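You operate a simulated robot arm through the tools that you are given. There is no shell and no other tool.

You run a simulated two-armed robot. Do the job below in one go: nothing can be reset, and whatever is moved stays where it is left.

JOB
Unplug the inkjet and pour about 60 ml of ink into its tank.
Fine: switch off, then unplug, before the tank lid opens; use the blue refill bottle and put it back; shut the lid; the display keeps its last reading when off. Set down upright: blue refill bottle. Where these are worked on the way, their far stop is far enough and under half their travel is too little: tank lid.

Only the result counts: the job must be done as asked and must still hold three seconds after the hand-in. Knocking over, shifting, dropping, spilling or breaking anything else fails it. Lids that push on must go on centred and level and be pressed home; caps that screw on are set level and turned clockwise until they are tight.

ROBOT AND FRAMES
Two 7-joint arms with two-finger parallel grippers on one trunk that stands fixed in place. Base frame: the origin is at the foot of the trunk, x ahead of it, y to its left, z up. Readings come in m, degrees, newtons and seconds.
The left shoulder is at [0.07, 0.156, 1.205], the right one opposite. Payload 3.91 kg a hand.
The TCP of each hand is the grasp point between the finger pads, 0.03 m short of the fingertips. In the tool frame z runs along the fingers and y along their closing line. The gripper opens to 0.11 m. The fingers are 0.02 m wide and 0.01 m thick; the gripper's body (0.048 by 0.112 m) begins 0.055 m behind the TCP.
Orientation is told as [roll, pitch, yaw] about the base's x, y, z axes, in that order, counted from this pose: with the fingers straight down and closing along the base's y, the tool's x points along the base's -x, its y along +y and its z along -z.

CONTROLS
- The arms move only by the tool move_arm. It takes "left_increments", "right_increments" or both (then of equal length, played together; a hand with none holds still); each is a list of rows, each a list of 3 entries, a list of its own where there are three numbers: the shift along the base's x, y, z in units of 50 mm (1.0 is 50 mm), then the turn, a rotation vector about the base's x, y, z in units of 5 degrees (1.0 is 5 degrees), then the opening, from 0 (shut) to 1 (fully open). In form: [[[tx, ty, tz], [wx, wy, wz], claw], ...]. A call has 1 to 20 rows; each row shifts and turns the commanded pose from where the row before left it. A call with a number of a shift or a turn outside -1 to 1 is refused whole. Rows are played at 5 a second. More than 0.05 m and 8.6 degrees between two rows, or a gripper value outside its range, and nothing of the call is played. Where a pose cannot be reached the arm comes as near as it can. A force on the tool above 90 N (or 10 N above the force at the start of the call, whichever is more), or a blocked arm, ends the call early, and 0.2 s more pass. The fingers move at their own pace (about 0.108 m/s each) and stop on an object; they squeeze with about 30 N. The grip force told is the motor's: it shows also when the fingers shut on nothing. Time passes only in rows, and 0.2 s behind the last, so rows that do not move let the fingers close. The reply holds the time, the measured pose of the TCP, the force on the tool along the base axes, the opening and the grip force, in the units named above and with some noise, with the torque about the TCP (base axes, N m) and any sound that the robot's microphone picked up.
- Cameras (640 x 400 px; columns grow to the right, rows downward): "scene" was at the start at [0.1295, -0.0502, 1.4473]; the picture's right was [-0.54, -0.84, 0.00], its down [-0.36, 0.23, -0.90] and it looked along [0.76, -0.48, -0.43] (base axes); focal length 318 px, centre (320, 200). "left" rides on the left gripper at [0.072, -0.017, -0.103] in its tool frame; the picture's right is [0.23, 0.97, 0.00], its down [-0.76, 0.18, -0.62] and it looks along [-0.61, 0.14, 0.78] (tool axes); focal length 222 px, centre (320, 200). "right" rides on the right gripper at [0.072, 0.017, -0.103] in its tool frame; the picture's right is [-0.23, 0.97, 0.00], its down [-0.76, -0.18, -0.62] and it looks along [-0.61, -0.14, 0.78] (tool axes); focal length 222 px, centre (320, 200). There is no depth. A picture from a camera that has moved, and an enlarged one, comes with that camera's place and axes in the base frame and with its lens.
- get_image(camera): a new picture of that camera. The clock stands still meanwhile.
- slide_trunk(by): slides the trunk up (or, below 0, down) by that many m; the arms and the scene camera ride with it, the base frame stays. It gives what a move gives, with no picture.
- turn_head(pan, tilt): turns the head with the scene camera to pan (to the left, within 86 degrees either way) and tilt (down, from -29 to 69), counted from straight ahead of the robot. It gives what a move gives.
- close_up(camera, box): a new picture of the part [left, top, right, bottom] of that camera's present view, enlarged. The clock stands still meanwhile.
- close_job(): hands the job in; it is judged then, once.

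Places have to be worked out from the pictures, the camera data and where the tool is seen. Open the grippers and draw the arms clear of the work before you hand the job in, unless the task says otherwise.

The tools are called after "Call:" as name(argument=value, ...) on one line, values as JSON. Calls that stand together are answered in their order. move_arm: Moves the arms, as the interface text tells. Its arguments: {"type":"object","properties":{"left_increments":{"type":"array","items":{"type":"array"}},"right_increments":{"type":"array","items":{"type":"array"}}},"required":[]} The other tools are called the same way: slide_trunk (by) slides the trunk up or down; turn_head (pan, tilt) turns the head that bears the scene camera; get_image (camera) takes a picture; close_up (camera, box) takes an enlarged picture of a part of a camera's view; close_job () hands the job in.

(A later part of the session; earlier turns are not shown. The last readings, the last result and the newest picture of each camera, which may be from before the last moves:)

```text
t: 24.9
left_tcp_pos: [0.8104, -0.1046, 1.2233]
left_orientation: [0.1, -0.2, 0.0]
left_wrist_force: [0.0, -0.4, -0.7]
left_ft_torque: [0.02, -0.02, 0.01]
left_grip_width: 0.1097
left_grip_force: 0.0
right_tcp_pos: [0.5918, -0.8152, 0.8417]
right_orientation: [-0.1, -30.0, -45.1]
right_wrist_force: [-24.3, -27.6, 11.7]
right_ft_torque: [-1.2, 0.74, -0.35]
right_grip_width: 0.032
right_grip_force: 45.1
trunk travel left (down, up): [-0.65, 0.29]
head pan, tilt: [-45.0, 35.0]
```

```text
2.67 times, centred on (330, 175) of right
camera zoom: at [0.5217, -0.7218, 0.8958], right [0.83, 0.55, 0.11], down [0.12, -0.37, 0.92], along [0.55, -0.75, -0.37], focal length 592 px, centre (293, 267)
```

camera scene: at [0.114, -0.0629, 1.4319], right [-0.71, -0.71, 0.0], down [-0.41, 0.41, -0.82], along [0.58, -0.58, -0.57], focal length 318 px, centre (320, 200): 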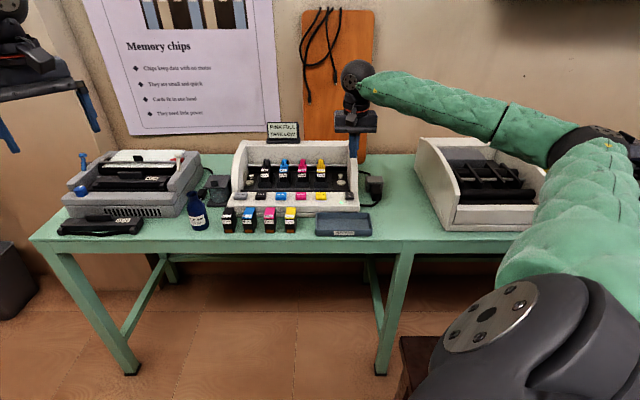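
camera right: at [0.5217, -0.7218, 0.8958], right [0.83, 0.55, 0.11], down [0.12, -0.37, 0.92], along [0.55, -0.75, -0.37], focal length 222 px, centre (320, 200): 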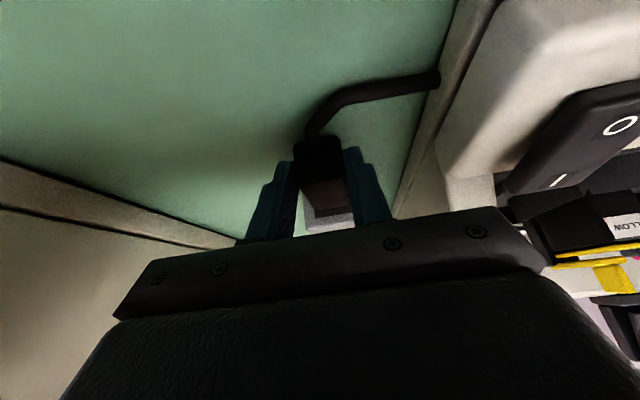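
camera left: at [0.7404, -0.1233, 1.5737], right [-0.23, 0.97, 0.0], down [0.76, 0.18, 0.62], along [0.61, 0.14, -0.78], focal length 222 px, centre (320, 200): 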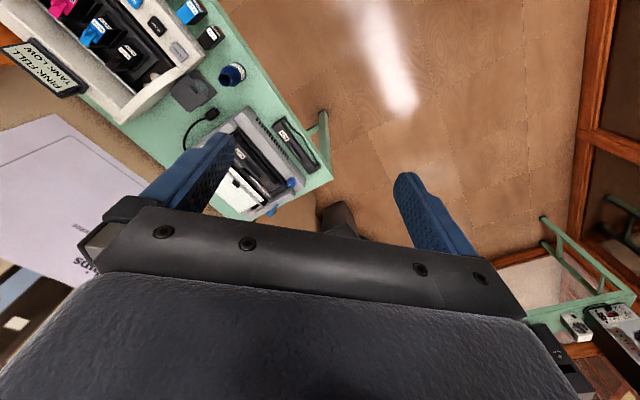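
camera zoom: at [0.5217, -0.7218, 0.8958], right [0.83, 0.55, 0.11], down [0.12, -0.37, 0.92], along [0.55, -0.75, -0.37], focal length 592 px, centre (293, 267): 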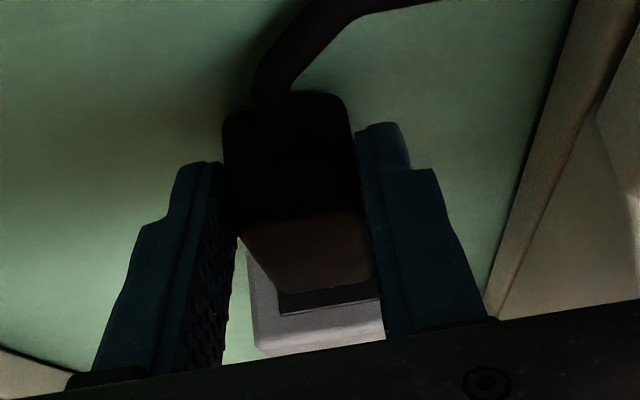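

The socket's front face still projects where it stood, so I believe only the plug is moving. I keep pulling another 20 mm, easing the slight side load.

Call:
move_arm(right_increments=[[[-0.083, 0.059, 0], [0, 0, 0], 0], [[-0.083, 0.059, 0], [0, 0, 0], 0], [[-0.0707, 0.0707, 0], [0, 0, 0], 0], [[-0.0707, 0.0707, 0], [0, 0, 0], 0], [[0, 0, 0], [0, 0, 0], 0]])

Call:
close_up(camera="right", box=[260, 100, 400, 250])

Call:
close_up(camera="scene", box=[340, 150, 410, 210])

```text
t: 26.1
left_tcp_pos: [0.8127, -0.1063, 1.2217]
left_orientation: [0.1, 0.1, 0.1]
left_wrist_force: [-0.4, 0.3, 0.6]
left_ft_torque: [0.02, 0.02, 0.0]
left_grip_width: 0.1099
left_grip_force: 0.0
right_tcp_pos: [0.5813, -0.8036, 0.8429]
right_orientation: [0.1, -30.2, -45.0]
right_wrist_force: [12.0, -51.4, 19.5]
right_ft_torque: [-1.44, -0.92, 0.04]
right_grip_width: 0.0318
right_grip_force: 44.5
trunk travel left (down, up): [-0.65, 0.29]
head pan, tilt: [-45.0, 35.0]
```

```text
2.67 times, centred on (330, 175) of right
camera zoom: at [0.5105, -0.7111, 0.8954], right [0.83, 0.55, 0.12], down [0.12, -0.37, 0.92], along [0.55, -0.75, -0.37], focal length 592 px, centre (293, 267)
```

zoom: 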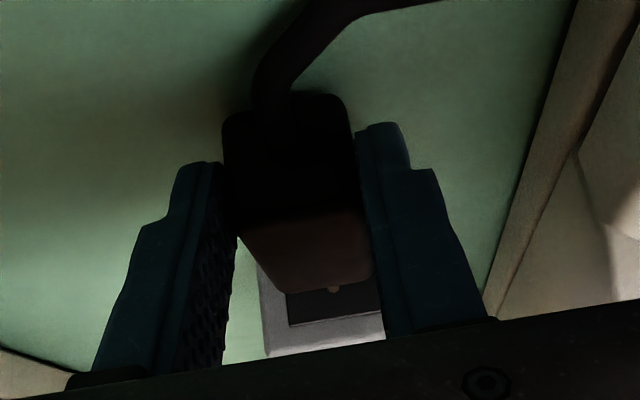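

```text
6.67 times, centred on (375, 180) of scene
camera zoom: at [0.1141, -0.0657, 1.4319], right [-0.71, -0.71, 0.0], down [-0.41, 0.41, -0.82], along [0.58, -0.58, -0.57], focal length 2119 px, centre (-47, 333)
```

zoom: 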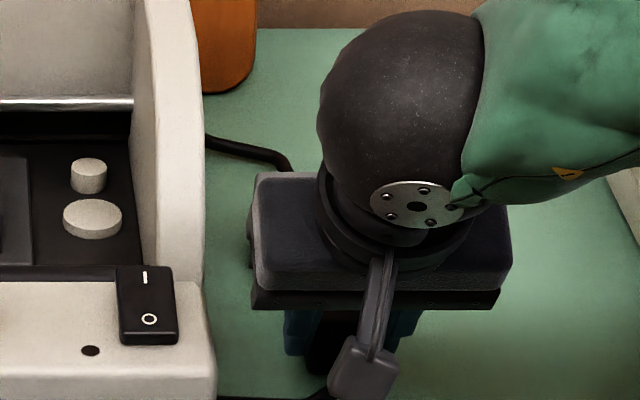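

A copper prong is now visible between plug and socket, so the plug is coming out with about 45 N resistance. I continue pulling in small steps.

Call:
move_arm(right_increments=[[[-0.08, 0.06, 0], [0, 0, 0], 0], [[-0.08, 0.06, 0], [0, 0, 0], 0], [[0, 0, 0], [0, 0, 0], 0], [[0, 0, 0], [0, 0, 0], 0]])

Call:
close_up(camera="right", box=[260, 100, 400, 250])

```text
t: 27.1
left_tcp_pos: [0.8175, -0.1065, 1.2187]
left_orientation: [0.0, 0.2, -0.2]
left_wrist_force: [-0.1, -0.6, -0.4]
left_ft_torque: [-0.03, -0.04, 0.01]
left_grip_width: 0.11
left_grip_force: 0.1
right_tcp_pos: [0.5746, -0.7974, 0.8399]
right_orientation: [0.1, -30.0, -45.1]
right_wrist_force: [63.6, -41.1, 10.6]
right_ft_torque: [-1.3, -0.94, 0.16]
right_grip_width: 0.0318
right_grip_force: 45.1
trunk travel left (down, up): [-0.65, 0.29]
head pan, tilt: [-45.0, 35.0]
```

```text
2.67 times, centred on (330, 175) of right
camera zoom: at [0.5038, -0.7042, 0.8931], right [0.83, 0.55, 0.11], down [0.12, -0.37, 0.92], along [0.55, -0.75, -0.38], focal length 592 px, centre (293, 267)
```

zoom: 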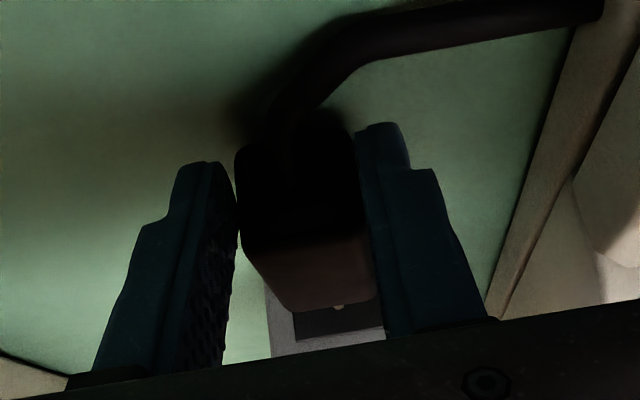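

The pull resistance rose to 74 N and the grip slipped a few millimetres on the plug. I look closer at the gap between plug and socket before doing more.

Call:
close_up(camera="right", box=[300, 180, 360, 230])

Call:
close_up(camera="scene", box=[350, 150, 410, 220])

```text
8.00 times, centred on (330, 205) of right
camera zoom: at [0.5038, -0.7042, 0.8931], right [0.83, 0.55, 0.11], down [0.12, -0.37, 0.92], along [0.55, -0.75, -0.38], focal length 1777 px, centre (240, 160)
```

zoom: 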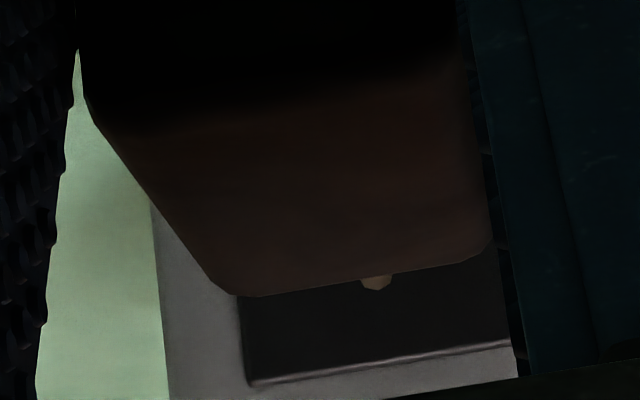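

```text
5.71 times, centred on (380, 185) of scene
camera zoom: at [0.1184, -0.0654, 1.4314], right [-0.71, -0.71, 0.0], down [-0.41, 0.41, -0.82], along [0.58, -0.58, -0.58], focal length 1816 px, centre (-23, 286)
```

zoom: 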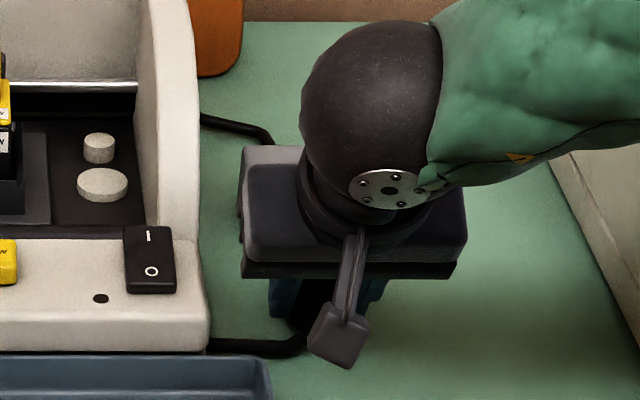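

The socket has not moved, and a rounded free prong tip shows between plug and socket, so the plug looks to be out or nearly so with the cable now pulling. I relax the pull a little and read the forces.

Call:
move_arm(right_increments=[[[0.04, -0.04, 0], [0, 0, 0], 0], [[0.04, -0.04, 0], [0, 0, 0], 0], [[0, 0, 0], [0, 0, 0], 0], [[0, 0, 0], [0, 0, 0], 0]])

Call:
close_up(camera="right", box=[260, 100, 400, 250])

```text
t: 28.1
left_tcp_pos: [0.8124, -0.1039, 1.2212]
left_orientation: [0.0, 0.1, -0.1]
left_wrist_force: [0.0, 0.0, -0.2]
left_ft_torque: [0.0, 0.0, 0.01]
left_grip_width: 0.1098
left_grip_force: 0.1
right_tcp_pos: [0.5739, -0.797, 0.8397]
right_orientation: [-0.2, -29.6, -44.9]
right_wrist_force: [15.3, -2.9, 4.9]
right_ft_torque: [0.35, -0.64, 0.4]
right_grip_width: 0.0317
right_grip_force: 45.0
trunk travel left (down, up): [-0.65, 0.29]
head pan, tilt: [-45.0, 35.0]
```

```text
2.67 times, centred on (330, 175) of right
camera zoom: at [0.5037, -0.7044, 0.8935], right [0.83, 0.55, 0.11], down [0.12, -0.37, 0.92], along [0.55, -0.75, -0.38], focal length 592 px, centre (293, 267)
```

zoom: 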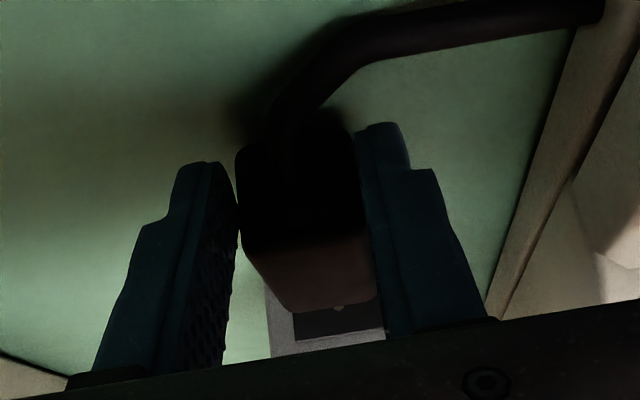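

The load fell to 13 N with no motion. I test whether the plug is free by lowering 4 mm and watching the vertical force.

Call:
move_arm(right_increments=[[[0, 0, -0.04], [0, 0, 0], 0], [[0, 0, -0.04], [0, 0, 0], 0], [[0, 0, 0], [0, 0, 0], 0]])

Call:
close_up(camera="right", box=[300, 180, 360, 230])

```text
t: 28.9
left_tcp_pos: [0.8125, -0.1029, 1.2223]
left_orientation: [-0.1, 0.0, 0.0]
left_wrist_force: [0.3, 0.2, -0.5]
left_ft_torque: [0.02, -0.01, -0.01]
left_grip_width: 0.1096
left_grip_force: 0.0
right_tcp_pos: [0.5741, -0.798, 0.8404]
right_orientation: [0.0, -30.0, -44.9]
right_wrist_force: [2.1, 5.2, 16.3]
right_ft_torque: [0.73, 0.5, 0.04]
right_grip_width: 0.0319
right_grip_force: 45.5
trunk travel left (down, up): [-0.65, 0.29]
head pan, tilt: [-45.0, 35.0]
```

```text
8.00 times, centred on (330, 205) of right
camera zoom: at [0.5043, -0.7049, 0.8928], right [0.83, 0.55, 0.11], down [0.12, -0.37, 0.92], along [0.55, -0.75, -0.37], focal length 1777 px, centre (240, 160)
```

zoom: 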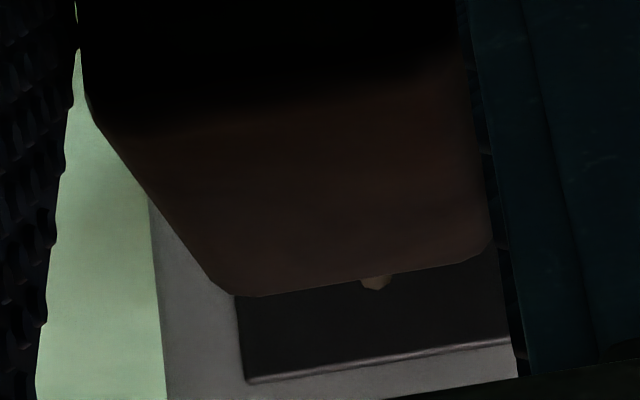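

The plug resists vertical motion too, so it is still guided by something. I release it and lift away to see exactly where it is.

Call:
move_arm(right_increments=[[[0, 0, 0.04], [0, 0, 0], 0], [[0, 0, 0], [0, 0, 0], 0.3], [[0, 0, 0], [0, 0, 0], 0.55], [[0, 0, 0], [0, 0, 0], 0.55]])

Call:
close_up(camera="right", box=[240, 60, 420, 240])

```text
t: 29.9
left_tcp_pos: [0.8132, -0.1033, 1.2221]
left_orientation: [0.0, 0.1, -0.1]
left_wrist_force: [-0.1, -0.2, -0.2]
left_ft_torque: [0.01, 0.0, -0.01]
left_grip_width: 0.1102
left_grip_force: 0.0
right_tcp_pos: [0.575, -0.7987, 0.8401]
right_orientation: [0.1, -29.9, -45.0]
right_wrist_force: [-0.1, -0.7, -0.8]
right_ft_torque: [0.0, -0.01, -0.03]
right_grip_width: 0.0605
right_grip_force: 0.0
trunk travel left (down, up): [-0.65, 0.29]
head pan, tilt: [-45.0, 35.0]
```

```text
2.22 times, centred on (330, 150) of right
camera zoom: at [0.5043, -0.7064, 0.8935], right [0.83, 0.55, 0.11], down [0.12, -0.37, 0.92], along [0.55, -0.75, -0.38], focal length 494 px, centre (298, 311)
```

zoom: 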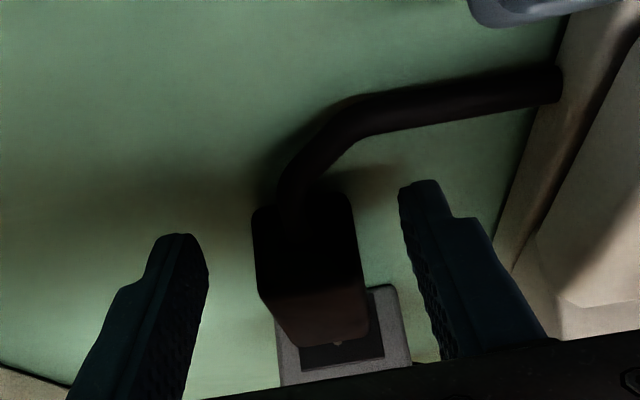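

The plug stays where it was after release. I raise the hand clear and look with the scene camera.

Call:
move_arm(right_increments=[[[0, 0, 0.6], [0, 0, 0], 0.55], [[0, 0, 0.9], [0, 0, 0], 0.55], [[0, 0, 0.9], [0, 0, 0], 0.55], [[0, 0, 0.9], [0, 0, 0], 0.55], [[0, 0, 0], [0, 0, 0], 0.55]])

Call:
close_up(camera="scene", box=[345, 160, 409, 210])

Call:
close_up(camera="right", box=[240, 0, 400, 120])

```text
t: 31.1
left_tcp_pos: [0.8142, -0.1057, 1.2218]
left_orientation: [0.1, 0.1, 0.0]
left_wrist_force: [0.0, -0.1, -0.3]
left_ft_torque: [0.0, -0.02, 0.0]
left_grip_width: 0.11
left_grip_force: 0.2
right_tcp_pos: [0.5769, -0.8003, 1.0032]
right_orientation: [0.0, -29.8, -45.0]
right_wrist_force: [-1.1, 0.2, -0.7]
right_ft_torque: [0.02, 0.03, 0.0]
right_grip_width: 0.0605
right_grip_force: 0.0
trunk travel left (down, up): [-0.65, 0.29]
head pan, tilt: [-45.0, 35.0]
```

```text
8.00 times, centred on (377, 185) of scene
camera zoom: at [0.1149, -0.0642, 1.4317], right [-0.71, -0.71, 0.0], down [-0.41, 0.41, -0.82], along [0.58, -0.58, -0.57], focal length 2543 px, centre (-136, 320)
```

zoom: 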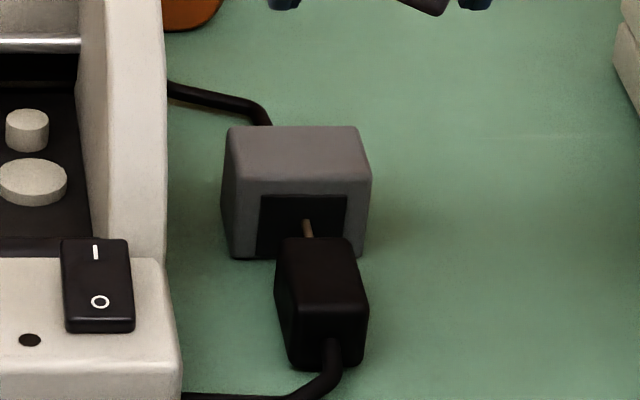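

```text
3.33 times, centred on (320, 60) of right
camera zoom: at [0.5057, -0.7079, 1.0567], right [0.83, 0.55, 0.11], down [0.12, -0.37, 0.92], along [0.55, -0.75, -0.38], focal length 740 px, centre (320, 667)
```

zoom: 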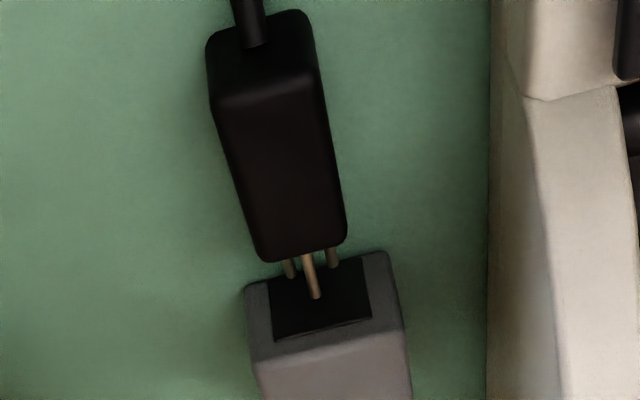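

The pins are visible between plug and socket now. I zoom in tightly to see whether the tips are clear of the socket face.

Call:
close_up(camera="right", box=[295, 45, 345, 85])

Call:
close_up(camera="scene", box=[370, 178, 394, 208])

```text
10.00 times, centred on (320, 65) of right
camera zoom: at [0.5057, -0.7079, 1.0567], right [0.83, 0.55, 0.11], down [0.12, -0.37, 0.92], along [0.55, -0.75, -0.38], focal length 2221 px, centre (320, 1550)
```

zoom: 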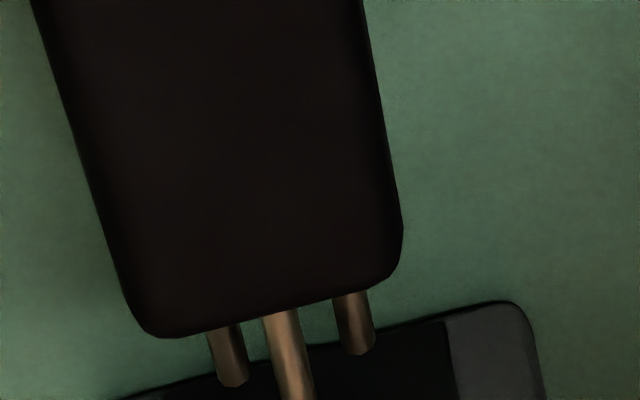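

```text
13.33 times, centred on (382, 193) of scene
camera zoom: at [0.1149, -0.0642, 1.4317], right [-0.71, -0.71, 0.0], down [-0.41, 0.41, -0.82], along [0.58, -0.58, -0.57], focal length 4239 px, centre (-507, 293)
```

zoom: 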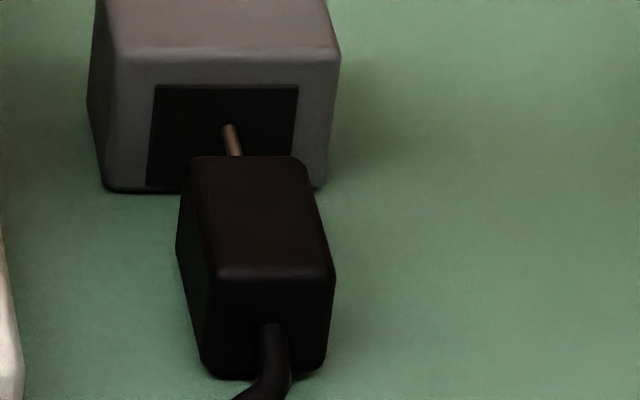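

The pins have rounded free tips short of the socket face and the plug is resting there, out of the socket; the socket did not move. Now I lift the right hand over to the tank side and clear the left hand out of the way.

Call:
move_arm(left_increments=[[[-0.5, 0.7, 0], [0, 0, 0], 1], [[-0.5, 0.7, 0], [0, 0, 0], 1], [[-0.5, 0.7, 0], [0, 0, 0], 1], [[-0.5, 0.7, 0], [0, 0, 0], 1], [[-0.5, 0.7, 0], [0, 0, 0], 1], [[-0.5, 0.7, 0], [0, 0, 0], 1], [[-0.5, 0.7, 0], [0, 0, 0], 1], [[-0.5, 0.7, 0], [0, 0, 0], 1], [[-0.5, 0.7, 0], [0, 0, 0], 1], [[-0.5, 0.7, 0], [0, 0, 0], 1], [[0, 0, 0], [0, 0, 0], 1], [[0, 0, 0], [0, 0, 0], 1], [[0, 0, 0], [0, 0, 0], 1], [[0, 0, 0], [0, 0, 0], 1]], right_increments=[[[0, 0, 0.9], [0, 0, 0], 0.4], [[0, 0, 0.9], [0, 0, 0], 0.4], [[0.477, 0.745, 0.4], [0, 0, 0], 0.4], [[0.477, 0.745, 0], [0, 0, 0], 0.4], [[0.477, 0.745, 0], [0, 0, 0], 0.4], [[0.477, 0.745, 0], [0, 0, 0], 0.4], [[0.477, 0.745, 0], [0, 0, 0], 0.4], [[0.477, 0.745, 0], [0, 0, 0], 0.4], [[0.477, 0.745, 0], [0, 0, 0], 0.4], [[0.477, 0.745, 0], [0, 0, 0], 0.4], [[0.477, 0.745, 0], [0, 0, 0], 0.4], [[0.477, 0.745, 0], [0, 0, 0], 0.4], [[0.477, 0.745, 0], [0, 0, 0], 0.4], [[0.477, 0.745, 0], [0, 0, 0], 0.4]])

Call:
get_image(camera="scene")

Call:
get_image(camera="right")

```text
t: 34.1
left_tcp_pos: [0.5645, 0.2439, 1.2223]
left_orientation: [0.1, 0.2, 0.0]
left_wrist_force: [0.1, -0.9, 0.3]
left_ft_torque: [0.03, 0.03, -0.02]
left_grip_width: 0.1097
left_grip_force: 0.0
right_tcp_pos: [0.8632, -0.3531, 1.1162]
right_orientation: [-0.1, -29.8, -45.0]
right_wrist_force: [0.3, -1.1, 0.0]
right_ft_torque: [0.01, 0.03, -0.03]
right_grip_width: 0.0439
right_grip_force: 0.0
trunk travel left (down, up): [-0.65, 0.29]
head pan, tilt: [-45.0, 35.0]
```

```text
taken
camera scene: at [0.1164, -0.0632, 1.4316], right [-0.71, -0.71, 0.0], down [-0.41, 0.41, -0.82], along [0.58, -0.58, -0.58], focal length 318 px, centre (320, 200)
```

scene: 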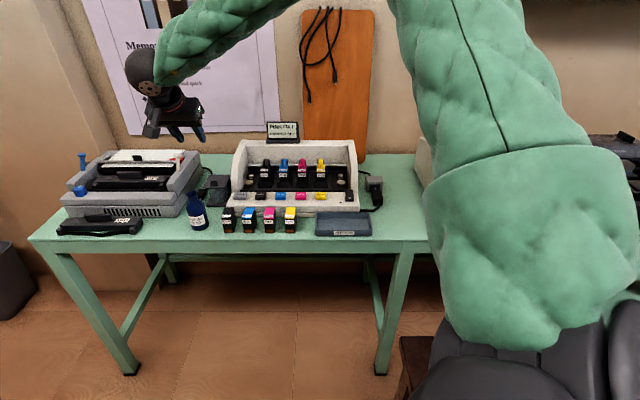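

```text
taken
camera right: at [0.7934, -0.2612, 1.1688], right [0.83, 0.55, 0.11], down [0.12, -0.37, 0.92], along [0.55, -0.75, -0.38], focal length 222 px, centre (320, 200)
```

right: 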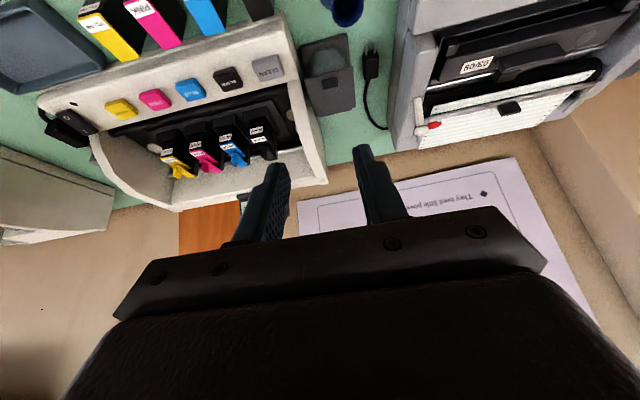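

Both hands moved as planned. I zoom on the tank from both cameras to pin down the lid, hinge and tab.

Call:
close_up(camera="right", box=[280, 0, 400, 130])

Call:
close_up(camera="scene", box=[180, 165, 244, 225])

Call:
close_up(camera="scene", box=[350, 165, 390, 215])

```text
3.08 times, centred on (340, 65) of right
camera zoom: at [0.7934, -0.2612, 1.1688], right [0.83, 0.55, 0.11], down [0.12, -0.37, 0.92], along [0.55, -0.75, -0.38], focal length 684 px, centre (258, 615)
```

zoom: 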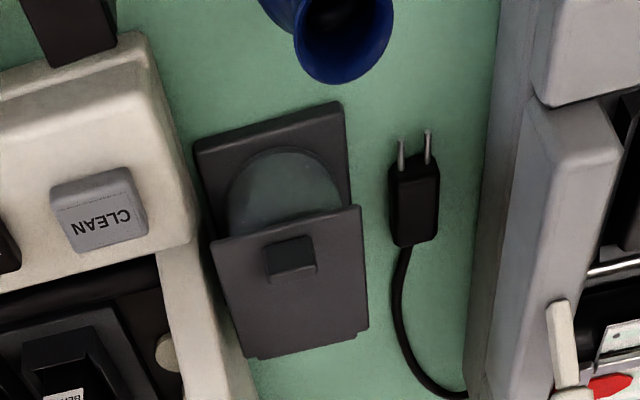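

```text
6.67 times, centred on (212, 195) of scene
camera zoom: at [0.1164, -0.0632, 1.4316], right [-0.71, -0.71, 0.0], down [-0.41, 0.41, -0.82], along [0.58, -0.58, -0.58], focal length 2119 px, centre (1040, 233)
```

zoom: 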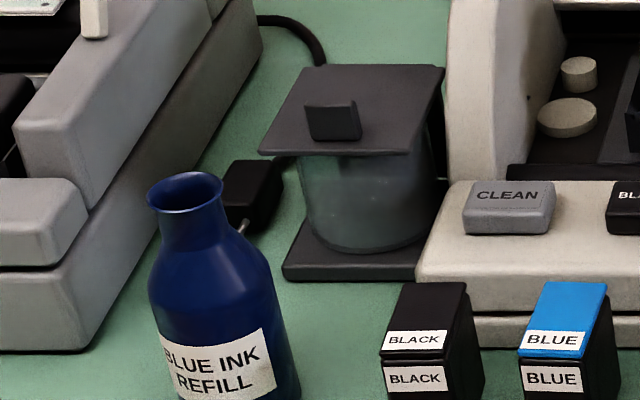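

```text
8.00 times, centred on (370, 190) of scene
camera zoom: at [0.1164, -0.0632, 1.4316], right [-0.71, -0.71, 0.0], down [-0.41, 0.41, -0.82], along [0.58, -0.58, -0.58], focal length 2543 px, centre (-80, 280)
```

zoom: 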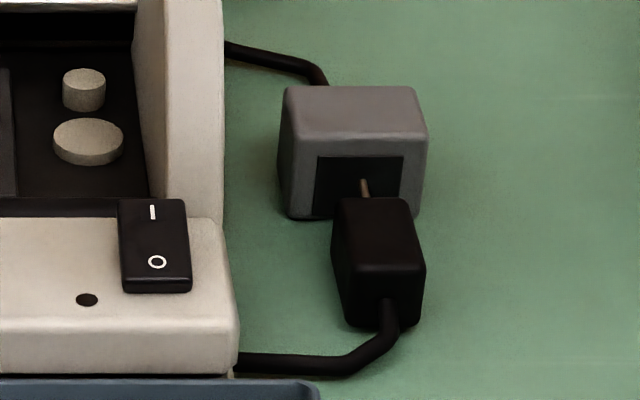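

I zoom further on the lid tab in the hand camera to get its thickness and position.

Call:
close_up(camera="right", box=[312, 60, 362, 100])

Call:
close_up(camera="scene", box=[204, 178, 228, 198])

```text
10.00 times, centred on (337, 80) of right
camera zoom: at [0.7934, -0.2612, 1.1688], right [0.83, 0.55, 0.11], down [0.12, -0.37, 0.92], along [0.55, -0.75, -0.38], focal length 2221 px, centre (150, 1400)
```

zoom: 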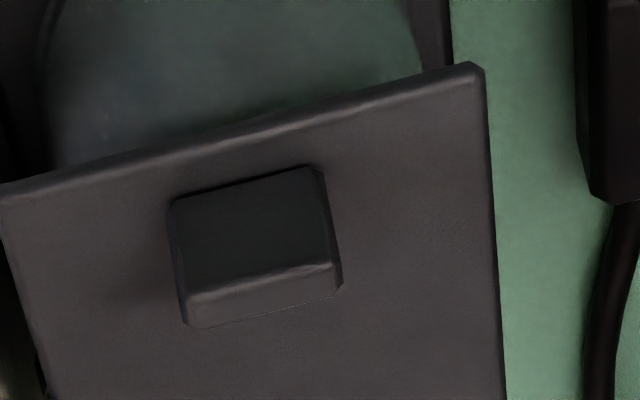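

```text
16.00 times, centred on (216, 188) of scene
camera zoom: at [0.1164, -0.0632, 1.4316], right [-0.71, -0.71, 0.0], down [-0.41, 0.41, -0.82], along [0.58, -0.58, -0.58], focal length 5086 px, centre (1984, 392)
```

zoom: 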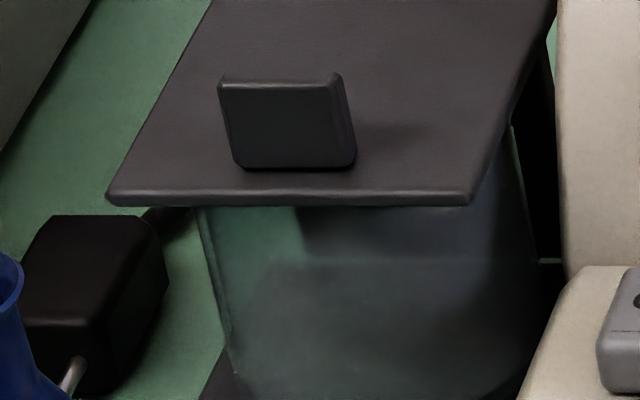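

The tab is about 24 mm wide, 9 mm thick and 19 mm tall near the lid's front edge (N≈0.99, E≈-0.376), and the hinge is at the back. I bring the right hand above the tab with fingers opened to 44 mm, then check the alignment in both cameras.

Call:
move_arm(right_increments=[[[0.498, -0.386, -0.3], [0, 0, 0], 0.4], [[0.498, -0.386, -0.3], [0, 0, 0], 0.4], [[0.498, -0.386, -0.4], [0, 0, 0], 0.4], [[0.498, -0.386, -0.6], [0, 0, 0], 0.4], [[0, 0, -0.7], [0, 0, 0], 0.4], [[0, 0, -0.7], [0, 0, 0], 0.4], [[0, 0, 0], [0, 0, 0], 0.4]])

Call:
close_up(camera="scene", box=[170, 140, 260, 220])

Call:
get_image(camera="right")

```text
t: 35.7
left_tcp_pos: [0.5627, 0.2459, 1.2221]
left_orientation: [-0.1, -0.1, 0.0]
left_wrist_force: [0.4, 0.9, -0.2]
left_ft_torque: [0.01, -0.03, -0.01]
left_grip_width: 0.11
left_grip_force: 0.1
right_tcp_pos: [0.9604, -0.4268, 0.9664]
right_orientation: [0.0, -29.9, -45.0]
right_wrist_force: [0.0, -0.6, 0.6]
right_ft_torque: [-0.03, 0.02, 0.0]
right_grip_width: 0.044
right_grip_force: 0.2
trunk travel left (down, up): [-0.65, 0.29]
head pan, tilt: [-45.0, 35.0]
```

```text
5.00 times, centred on (215, 180) of scene
camera zoom: at [0.1135, -0.0624, 1.432], right [-0.71, -0.71, 0.0], down [-0.41, 0.41, -0.82], along [0.58, -0.58, -0.57], focal length 1590 px, centre (845, 300)
```

zoom: 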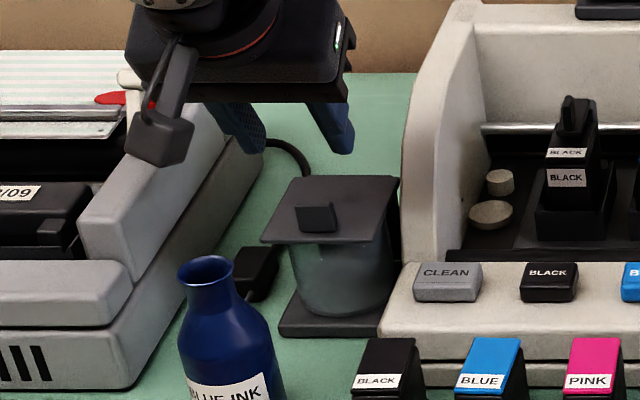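

```text
taken
camera right: at [0.8896, -0.3349, 1.0194], right [0.83, 0.55, 0.11], down [0.12, -0.37, 0.92], along [0.55, -0.75, -0.37], focal length 222 px, centre (320, 200)
```

right: 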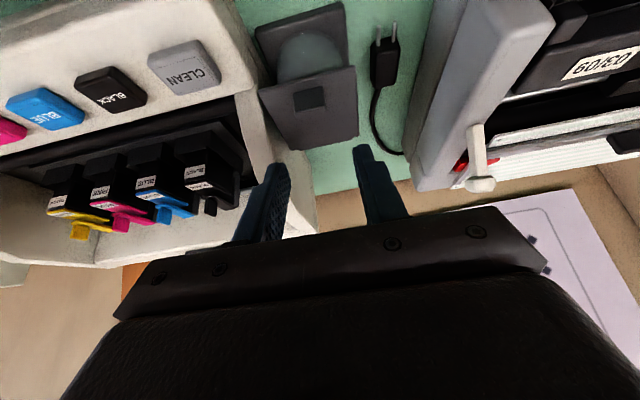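

I zoom the hand view to align the fingers with the tab.

Call:
close_up(camera="right", box=[240, 40, 400, 180])

```text
2.86 times, centred on (320, 110) of right
camera zoom: at [0.8896, -0.3349, 1.0194], right [0.83, 0.55, 0.11], down [0.12, -0.37, 0.92], along [0.55, -0.75, -0.37], focal length 635 px, centre (320, 457)
```

zoom: 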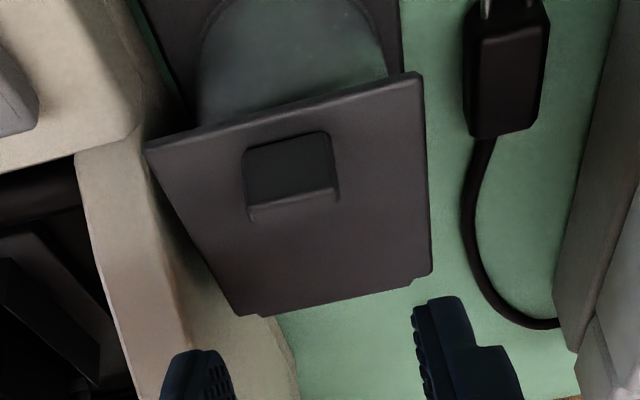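

The tab's front is at N≈0.986, z 0.881–0.903, E≈-0.3755, right below the fingers. I descend so the tips straddle it with ~3 mm clearance to the lid.

Call:
move_arm(right_increments=[[[-0.028, -0.028, -0.4], [0, 0, 0], 0.4], [[0, 0, -0.4], [0, 0, 0], 0.4], [[0, 0, -0.15], [0, 0, 0], 0.4], [[0, 0, -0.07], [0, 0, 0], 0.4], [[0, 0, 0], [0, 0, 0], 0.4]])

Call:
close_up(camera="scene", box=[180, 160, 244, 210])

Call:
close_up(camera="right", box=[240, 60, 400, 220])

```text
t: 36.9
left_tcp_pos: [0.5628, 0.2449, 1.2228]
left_orientation: [0.0, 0.0, 0.1]
left_wrist_force: [-0.3, 0.6, 0.5]
left_ft_torque: [0.03, -0.01, -0.03]
left_grip_width: 0.11
left_grip_force: 0.0
right_tcp_pos: [0.9569, -0.4311, 0.9145]
right_orientation: [0.1, -29.9, -44.9]
right_wrist_force: [-0.4, 0.8, 0.3]
right_ft_torque: [-0.03, 0.03, 0.0]
right_grip_width: 0.0439
right_grip_force: 0.1
trunk travel left (down, up): [-0.65, 0.29]
head pan, tilt: [-45.0, 35.0]
```

```text
8.00 times, centred on (212, 185) of scene
camera zoom: at [0.1142, -0.0625, 1.4319], right [-0.71, -0.71, 0.0], down [-0.41, 0.41, -0.82], along [0.58, -0.58, -0.57], focal length 2543 px, centre (1184, 320)
```

zoom: 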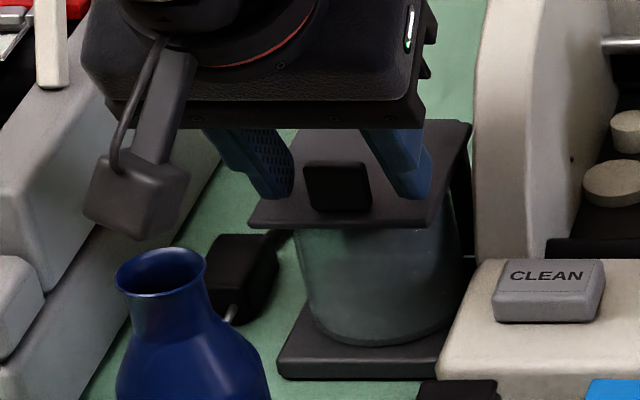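

```text
2.50 times, centred on (320, 140) of right
camera zoom: at [0.8866, -0.3377, 0.9675], right [0.83, 0.55, 0.11], down [0.12, -0.37, 0.92], along [0.55, -0.75, -0.38], focal length 555 px, centre (320, 350)
```

zoom: 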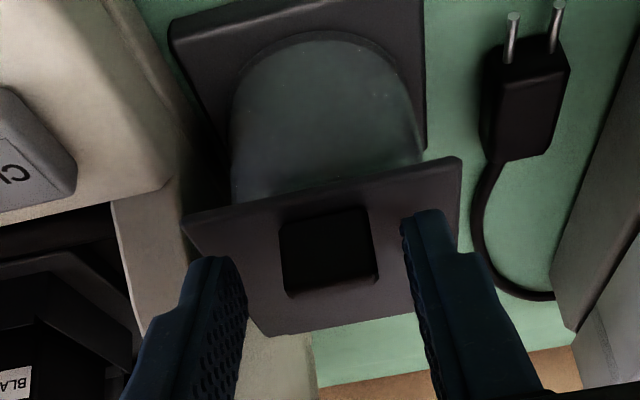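

The tab sits centred between the fingers. I close on it.

Call:
move_arm(right_increments=[[[0, 0, 0], [0, 0, 0], 0.25], [[0, 0, 0], [0, 0, 0], 0], [[0, 0, 0], [0, 0, 0], 0], [[0, 0, 0], [0, 0, 0], 0]])

Call:
close_up(camera="right", box=[240, 60, 400, 220])

```text
t: 37.9
left_tcp_pos: [0.5652, 0.2458, 1.221]
left_orientation: [-0.1, 0.2, 0.0]
left_wrist_force: [-0.4, 0.1, 0.1]
left_ft_torque: [-0.01, 0.0, 0.03]
left_grip_width: 0.11
left_grip_force: 0.3
right_tcp_pos: [0.9579, -0.4276, 0.9145]
right_orientation: [0.1, -29.9, -44.8]
right_wrist_force: [24.4, 18.7, 2.7]
right_ft_torque: [0.28, -0.78, 0.35]
right_grip_width: 0.0235
right_grip_force: 45.3
trunk travel left (down, up): [-0.65, 0.29]
head pan, tilt: [-45.0, 35.0]
```

```text
2.50 times, centred on (320, 140) of right
camera zoom: at [0.8883, -0.3357, 0.9678], right [0.83, 0.55, 0.11], down [0.12, -0.37, 0.92], along [0.55, -0.75, -0.37], focal length 555 px, centre (320, 350)
```

zoom: 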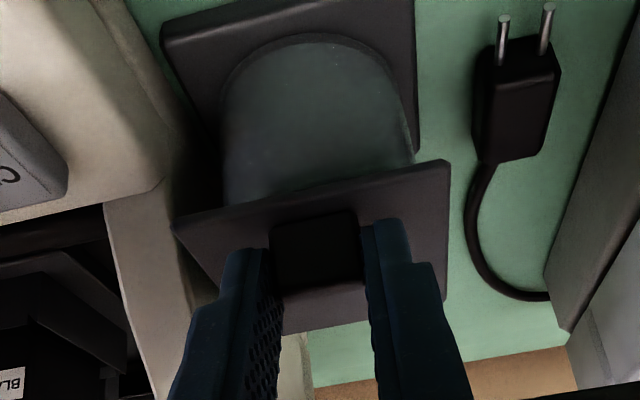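

The tab is gripped (23.5 mm). I ease the 30 N side load, then lift along the hinge arc by about 20° and watch forces.

Call:
move_arm(right_increments=[[[0.028, 0.028, 0], [0, 0, 0], 0], [[0.022, -0.022, 0.114], [0, 0, 0], 0], [[0.022, -0.022, 0.114], [0, 0, 0], 0], [[0.035, -0.035, 0.106], [0, 0, 0], 0], [[0.035, -0.035, 0.106], [0, 0, 0], 0], [[0, 0, 0], [0, 0, 0], 0]])

Call:
close_up(camera="scene", box=[180, 150, 244, 210])

Call:
close_up(camera="right", box=[240, 60, 400, 220])

```text
t: 39.3
left_tcp_pos: [0.5626, 0.2439, 1.2214]
left_orientation: [0.0, 0.0, 0.0]
left_wrist_force: [0.1, -0.3, -1.2]
left_ft_torque: [-0.01, 0.01, 0.0]
left_grip_width: 0.1101
left_grip_force: 0.1
right_tcp_pos: [0.9648, -0.4335, 0.9346]
right_orientation: [-0.3, -30.1, -45.0]
right_wrist_force: [-5.3, 16.6, -11.2]
right_ft_torque: [1.31, 1.04, 0.08]
right_grip_width: 0.0234
right_grip_force: 44.5
trunk travel left (down, up): [-0.65, 0.29]
head pan, tilt: [-45.0, 35.0]
```

```text
6.67 times, centred on (212, 180) of scene
camera zoom: at [0.115, -0.0618, 1.4319], right [-0.71, -0.71, 0.0], down [-0.41, 0.41, -0.82], along [0.58, -0.58, -0.57], focal length 2119 px, centre (1040, 333)
```

zoom: 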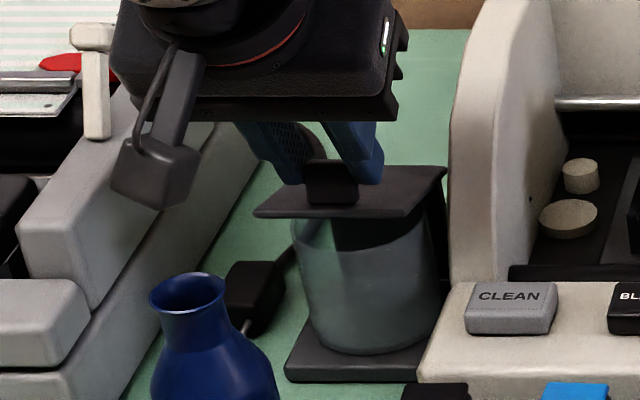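

```text
2.50 times, centred on (320, 140) of right
camera zoom: at [0.8957, -0.3421, 0.9884], right [0.83, 0.55, 0.11], down [0.12, -0.37, 0.92], along [0.55, -0.75, -0.38], focal length 555 px, centre (320, 350)
```

zoom: 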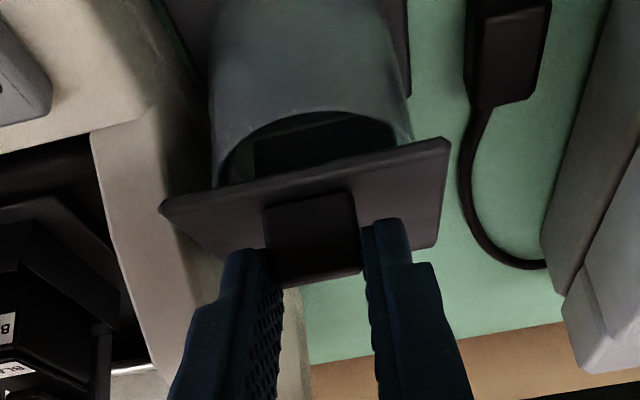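

The lid is hinged at the back and is opening. I test whether it stays by itself at this small angle by loosening the grip slightly.

Call:
move_arm(right_increments=[[[0, 0, 0], [0, 0, 0], 0.3], [[0, 0, 0], [0, 0, 0], 0.3], [[0, 0, 0], [0, 0, 0], 0.3]])

Call:
close_up(camera="right", box=[240, 60, 400, 220])

Call:
close_up(camera="scene", box=[180, 150, 244, 210])

```text
t: 40.1
left_tcp_pos: [0.5638, 0.2445, 1.2234]
left_orientation: [0.0, 0.0, 0.0]
left_wrist_force: [-0.2, -0.3, 0.0]
left_ft_torque: [-0.02, 0.0, -0.03]
left_grip_width: 0.1102
left_grip_force: 0.0
right_tcp_pos: [0.9661, -0.435, 0.9362]
right_orientation: [0.0, -30.0, -44.9]
right_wrist_force: [0.5, -0.6, -0.3]
right_ft_torque: [-0.02, -0.03, 0.01]
right_grip_width: 0.033
right_grip_force: 0.1
trunk travel left (down, up): [-0.65, 0.29]
head pan, tilt: [-45.0, 35.0]
```

```text
2.50 times, centred on (320, 140) of right
camera zoom: at [0.8956, -0.3429, 0.9895], right [0.83, 0.55, 0.11], down [0.12, -0.37, 0.92], along [0.55, -0.75, -0.37], focal length 555 px, centre (320, 350)
```

zoom: 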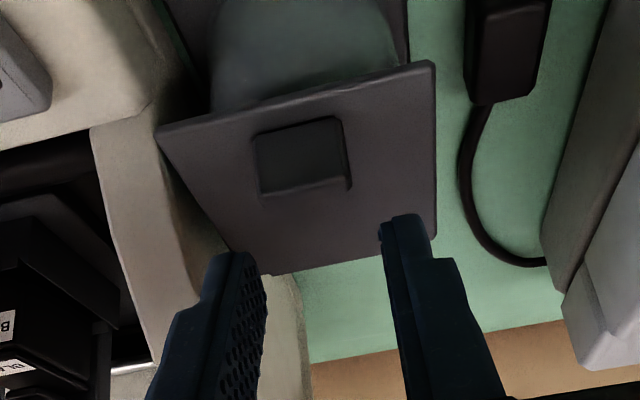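

```text
6.67 times, centred on (212, 180) of scene
camera zoom: at [0.1141, -0.0632, 1.4319], right [-0.71, -0.71, 0.0], down [-0.41, 0.41, -0.82], along [0.58, -0.58, -0.57], focal length 2119 px, centre (1040, 333)
```

zoom: 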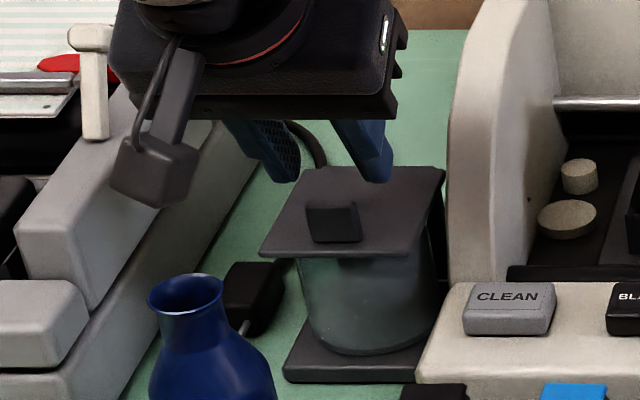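

The lid falls shut on its own, so it has to be pushed past its stop in one sweep from below, and the bottle is in the way of that. Plan: the left hand takes the bottle first, then the right hand opens the lid, then the left pours. I retreat the right hand and start bringing the left hand round with yaw -45°.

Call:
move_arm(right_increments=[[[0, 0, 0.8], [0, 0, 0], 0.3], [[0, 0, 0.8], [0, 0, 0], 0.3], [[-0.3, 0.1, 0.6], [0, 0, 0], 0.3], [[-0.8, -0.2, 0.5], [0, 0, 0], 0.3], [[-0.9, -0.3, 0.5], [0, 0, 0], 0.3], [[-0.9, -0.3, 0.5], [0, 0, 0], 0.3], [[-0.9, -0.3, 0.3], [0, 0, 0], 0], [[-0.9, -0.3, 0], [0, 0, 0], 0], [[-0.9, -0.3, 0], [0, 0, 0], 0], [[-0.9, -0.3, 0], [0, 0, 0], 0], [[0, 0, 0], [0, 0, 0], 0]], left_increments=[[[0, 0, 0], [0, 0, -1], 1], [[0, 0, 0], [0, 0, -1], 1], [[0.3, -0.6, -0.1], [0, 0, -1], 1], [[0.3, -0.6, -0.1], [0, 0, -1], 1], [[0.3, -0.6, -0.1], [0, 0, -1], 1], [[0.3, -0.6, -0.1], [0, 0, -1], 1], [[0.3, -0.6, -0.1], [0, 0, -1], 1], [[0.3, -0.6, -0.1], [0, 0, -1], 1], [[0.3, -0.6, -0.1], [0, 0, -1], 1], [[0.3, -0.6, -0.1], [0, 0, 0], 1], [[0, 0, 0], [0, 0, 0], 1]])

Call:
get_image(camera="scene")

```text
refused: row 5 steps farther than a row can; nothing moved
```

```text
taken
camera scene: at [0.1141, -0.0632, 1.4319], right [-0.71, -0.71, 0.0], down [-0.41, 0.41, -0.82], along [0.58, -0.58, -0.57], focal length 318 px, centre (320, 200)
```

scene: 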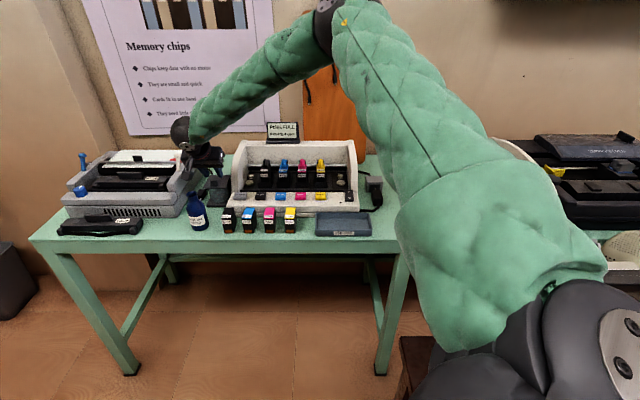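

That step was too long; I repeat it with shorter rows.

Call:
move_arm(right_increments=[[[0, 0, 0.8], [0, 0, 0], 0.3], [[0, 0, 0.8], [0, 0, 0], 0.3], [[-0.3, 0.1, 0.6], [0, 0, 0], 0.3], [[-0.75, -0.2, 0.5], [0, 0, 0], 0.3], [[-0.75, -0.25, 0.5], [0, 0, 0], 0.3], [[-0.75, -0.25, 0.5], [0, 0, 0], 0.3], [[-0.8, -0.25, 0.3], [0, 0, 0], 0], [[-0.8, -0.25, 0], [0, 0, 0], 0], [[-0.8, -0.25, 0], [0, 0, 0], 0], [[-0.8, -0.25, 0], [0, 0, 0], 0], [[0, 0, 0], [0, 0, 0], 0]], left_increments=[[[0, 0, 0], [0, 0, -1], 1], [[0, 0, 0], [0, 0, -1], 1], [[0.3, -0.6, -0.1], [0, 0, -1], 1], [[0.3, -0.6, -0.1], [0, 0, -1], 1], [[0.3, -0.6, -0.1], [0, 0, -1], 1], [[0.3, -0.6, -0.1], [0, 0, -1], 1], [[0.3, -0.6, -0.1], [0, 0, -1], 1], [[0.3, -0.6, -0.1], [0, 0, -1], 1], [[0.3, -0.6, -0.1], [0, 0, -1], 1], [[0.3, -0.6, -0.1], [0, 0, 0], 1], [[0, 0, 0], [0, 0, 0], 1]])

Call:
get_image(camera="scene")

```text
t: 42.5
left_tcp_pos: [0.6833, 0.0068, 1.1837]
left_orientation: [-0.1, 0.1, -45.0]
left_wrist_force: [0.3, 0.7, 0.4]
left_ft_torque: [-0.04, 0.03, 0.0]
left_grip_width: 0.1097
left_grip_force: 0.0
right_tcp_pos: [0.678, -0.5148, 1.1347]
right_orientation: [-0.1, -29.9, -44.9]
right_wrist_force: [-0.9, -0.5, -0.4]
right_ft_torque: [-0.03, -0.03, -0.04]
right_grip_width: 0.0001
right_grip_force: 29.7
trunk travel left (down, up): [-0.65, 0.29]
head pan, tilt: [-45.0, 35.0]
```

```text
taken
camera scene: at [0.1151, -0.0613, 1.4318], right [-0.71, -0.71, 0.0], down [-0.41, 0.4, -0.82], along [0.58, -0.58, -0.57], focal length 318 px, centre (320, 200)
```

scene: 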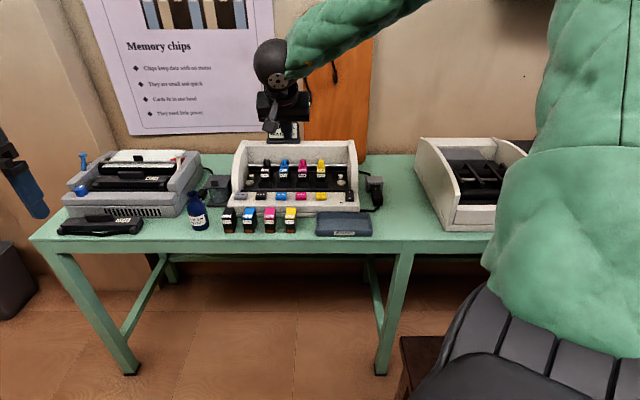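

The right hand hovers clear and the left is yawed to -45°. Now I tilt the left hand 75° forward (fingers toward the bottle) while moving it in front of and above the bottle.

Call:
move_arm(left_increments=[[[0.168, -0.325, -0.2], [-0.707, -0.707, 0], 1], [[0.168, -0.325, -0.2], [-0.707, -0.707, 0], 1], [[0.168, -0.325, -0.2], [-0.707, -0.707, 0], 1], [[0.168, -0.325, -0.2], [-0.707, -0.707, 0], 1], [[0.168, -0.325, -0.2], [-0.707, -0.707, 0], 1], [[0.168, -0.325, -0.2], [-0.707, -0.707, 0], 1], [[0.168, -0.325, -0.2], [-0.707, -0.707, 0], 1], [[0.168, -0.325, -0.2], [-0.707, -0.707, 0], 1], [[0.168, -0.325, -0.2], [-0.707, -0.707, 0], 1], [[0.168, -0.325, -0.2], [-0.707, -0.707, 0], 1], [[0.168, -0.325, -0.2], [-0.707, -0.707, 0], 1], [[0.168, -0.325, -0.2], [-0.707, -0.707, 0], 1], [[0.168, -0.325, -0.2], [-0.707, -0.707, 0], 1], [[0.168, -0.325, -0.2], [-0.707, -0.707, 0], 1], [[0.168, -0.325, -0.2], [-0.707, -0.707, 0], 1], [[0, 0, 0], [0, 0, 0], 1], [[0, 0, 0], [0, 0, 0], 1]])

Call:
get_image(camera="scene")

Call:
get_image(camera="left")

```text
t: 46.1
left_tcp_pos: [0.809, -0.2385, 1.0302]
left_orientation: [-0.1, -74.9, -44.8]
left_wrist_force: [-0.1, -1.0, 0.4]
left_ft_torque: [0.02, 0.02, 0.0]
left_grip_width: 0.1101
left_grip_force: 0.1
right_tcp_pos: [0.6783, -0.5155, 1.1344]
right_orientation: [0.0, -29.9, -45.0]
right_wrist_force: [-0.6, -0.1, 0.3]
right_ft_torque: [0.0, 0.0, 0.02]
right_grip_width: 0.0001
right_grip_force: 29.7
trunk travel left (down, up): [-0.65, 0.29]
head pan, tilt: [-45.0, 35.0]
```

```text
taken
camera scene: at [0.1142, -0.0633, 1.4319], right [-0.71, -0.71, 0.0], down [-0.41, 0.41, -0.82], along [0.58, -0.58, -0.57], focal length 318 px, centre (320, 200)
```

scene: 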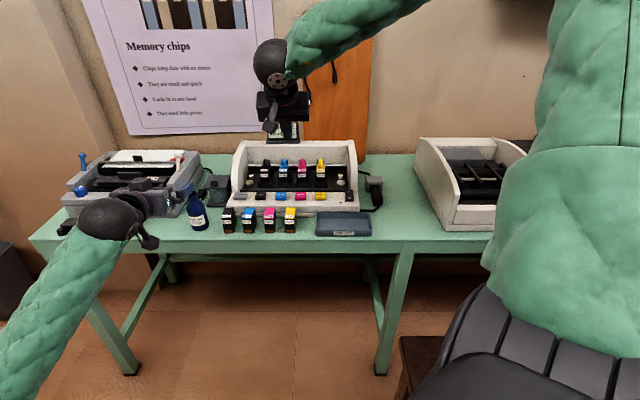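

```text
taken
camera left: at [0.7126, -0.1683, 0.9869], right [0.65, 0.73, -0.22], down [-0.16, 0.41, 0.9], along [0.75, -0.55, 0.38], focal length 222 px, centre (320, 200)
```

left: 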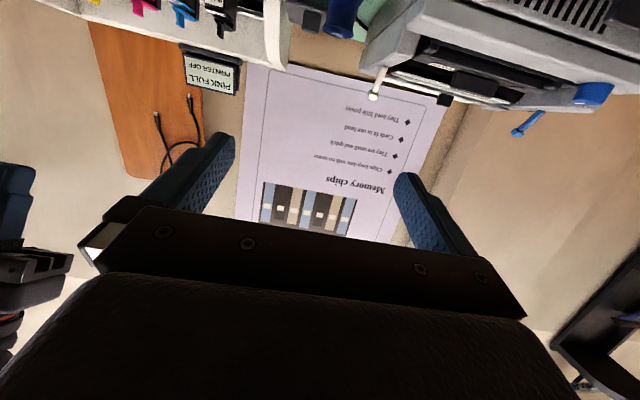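

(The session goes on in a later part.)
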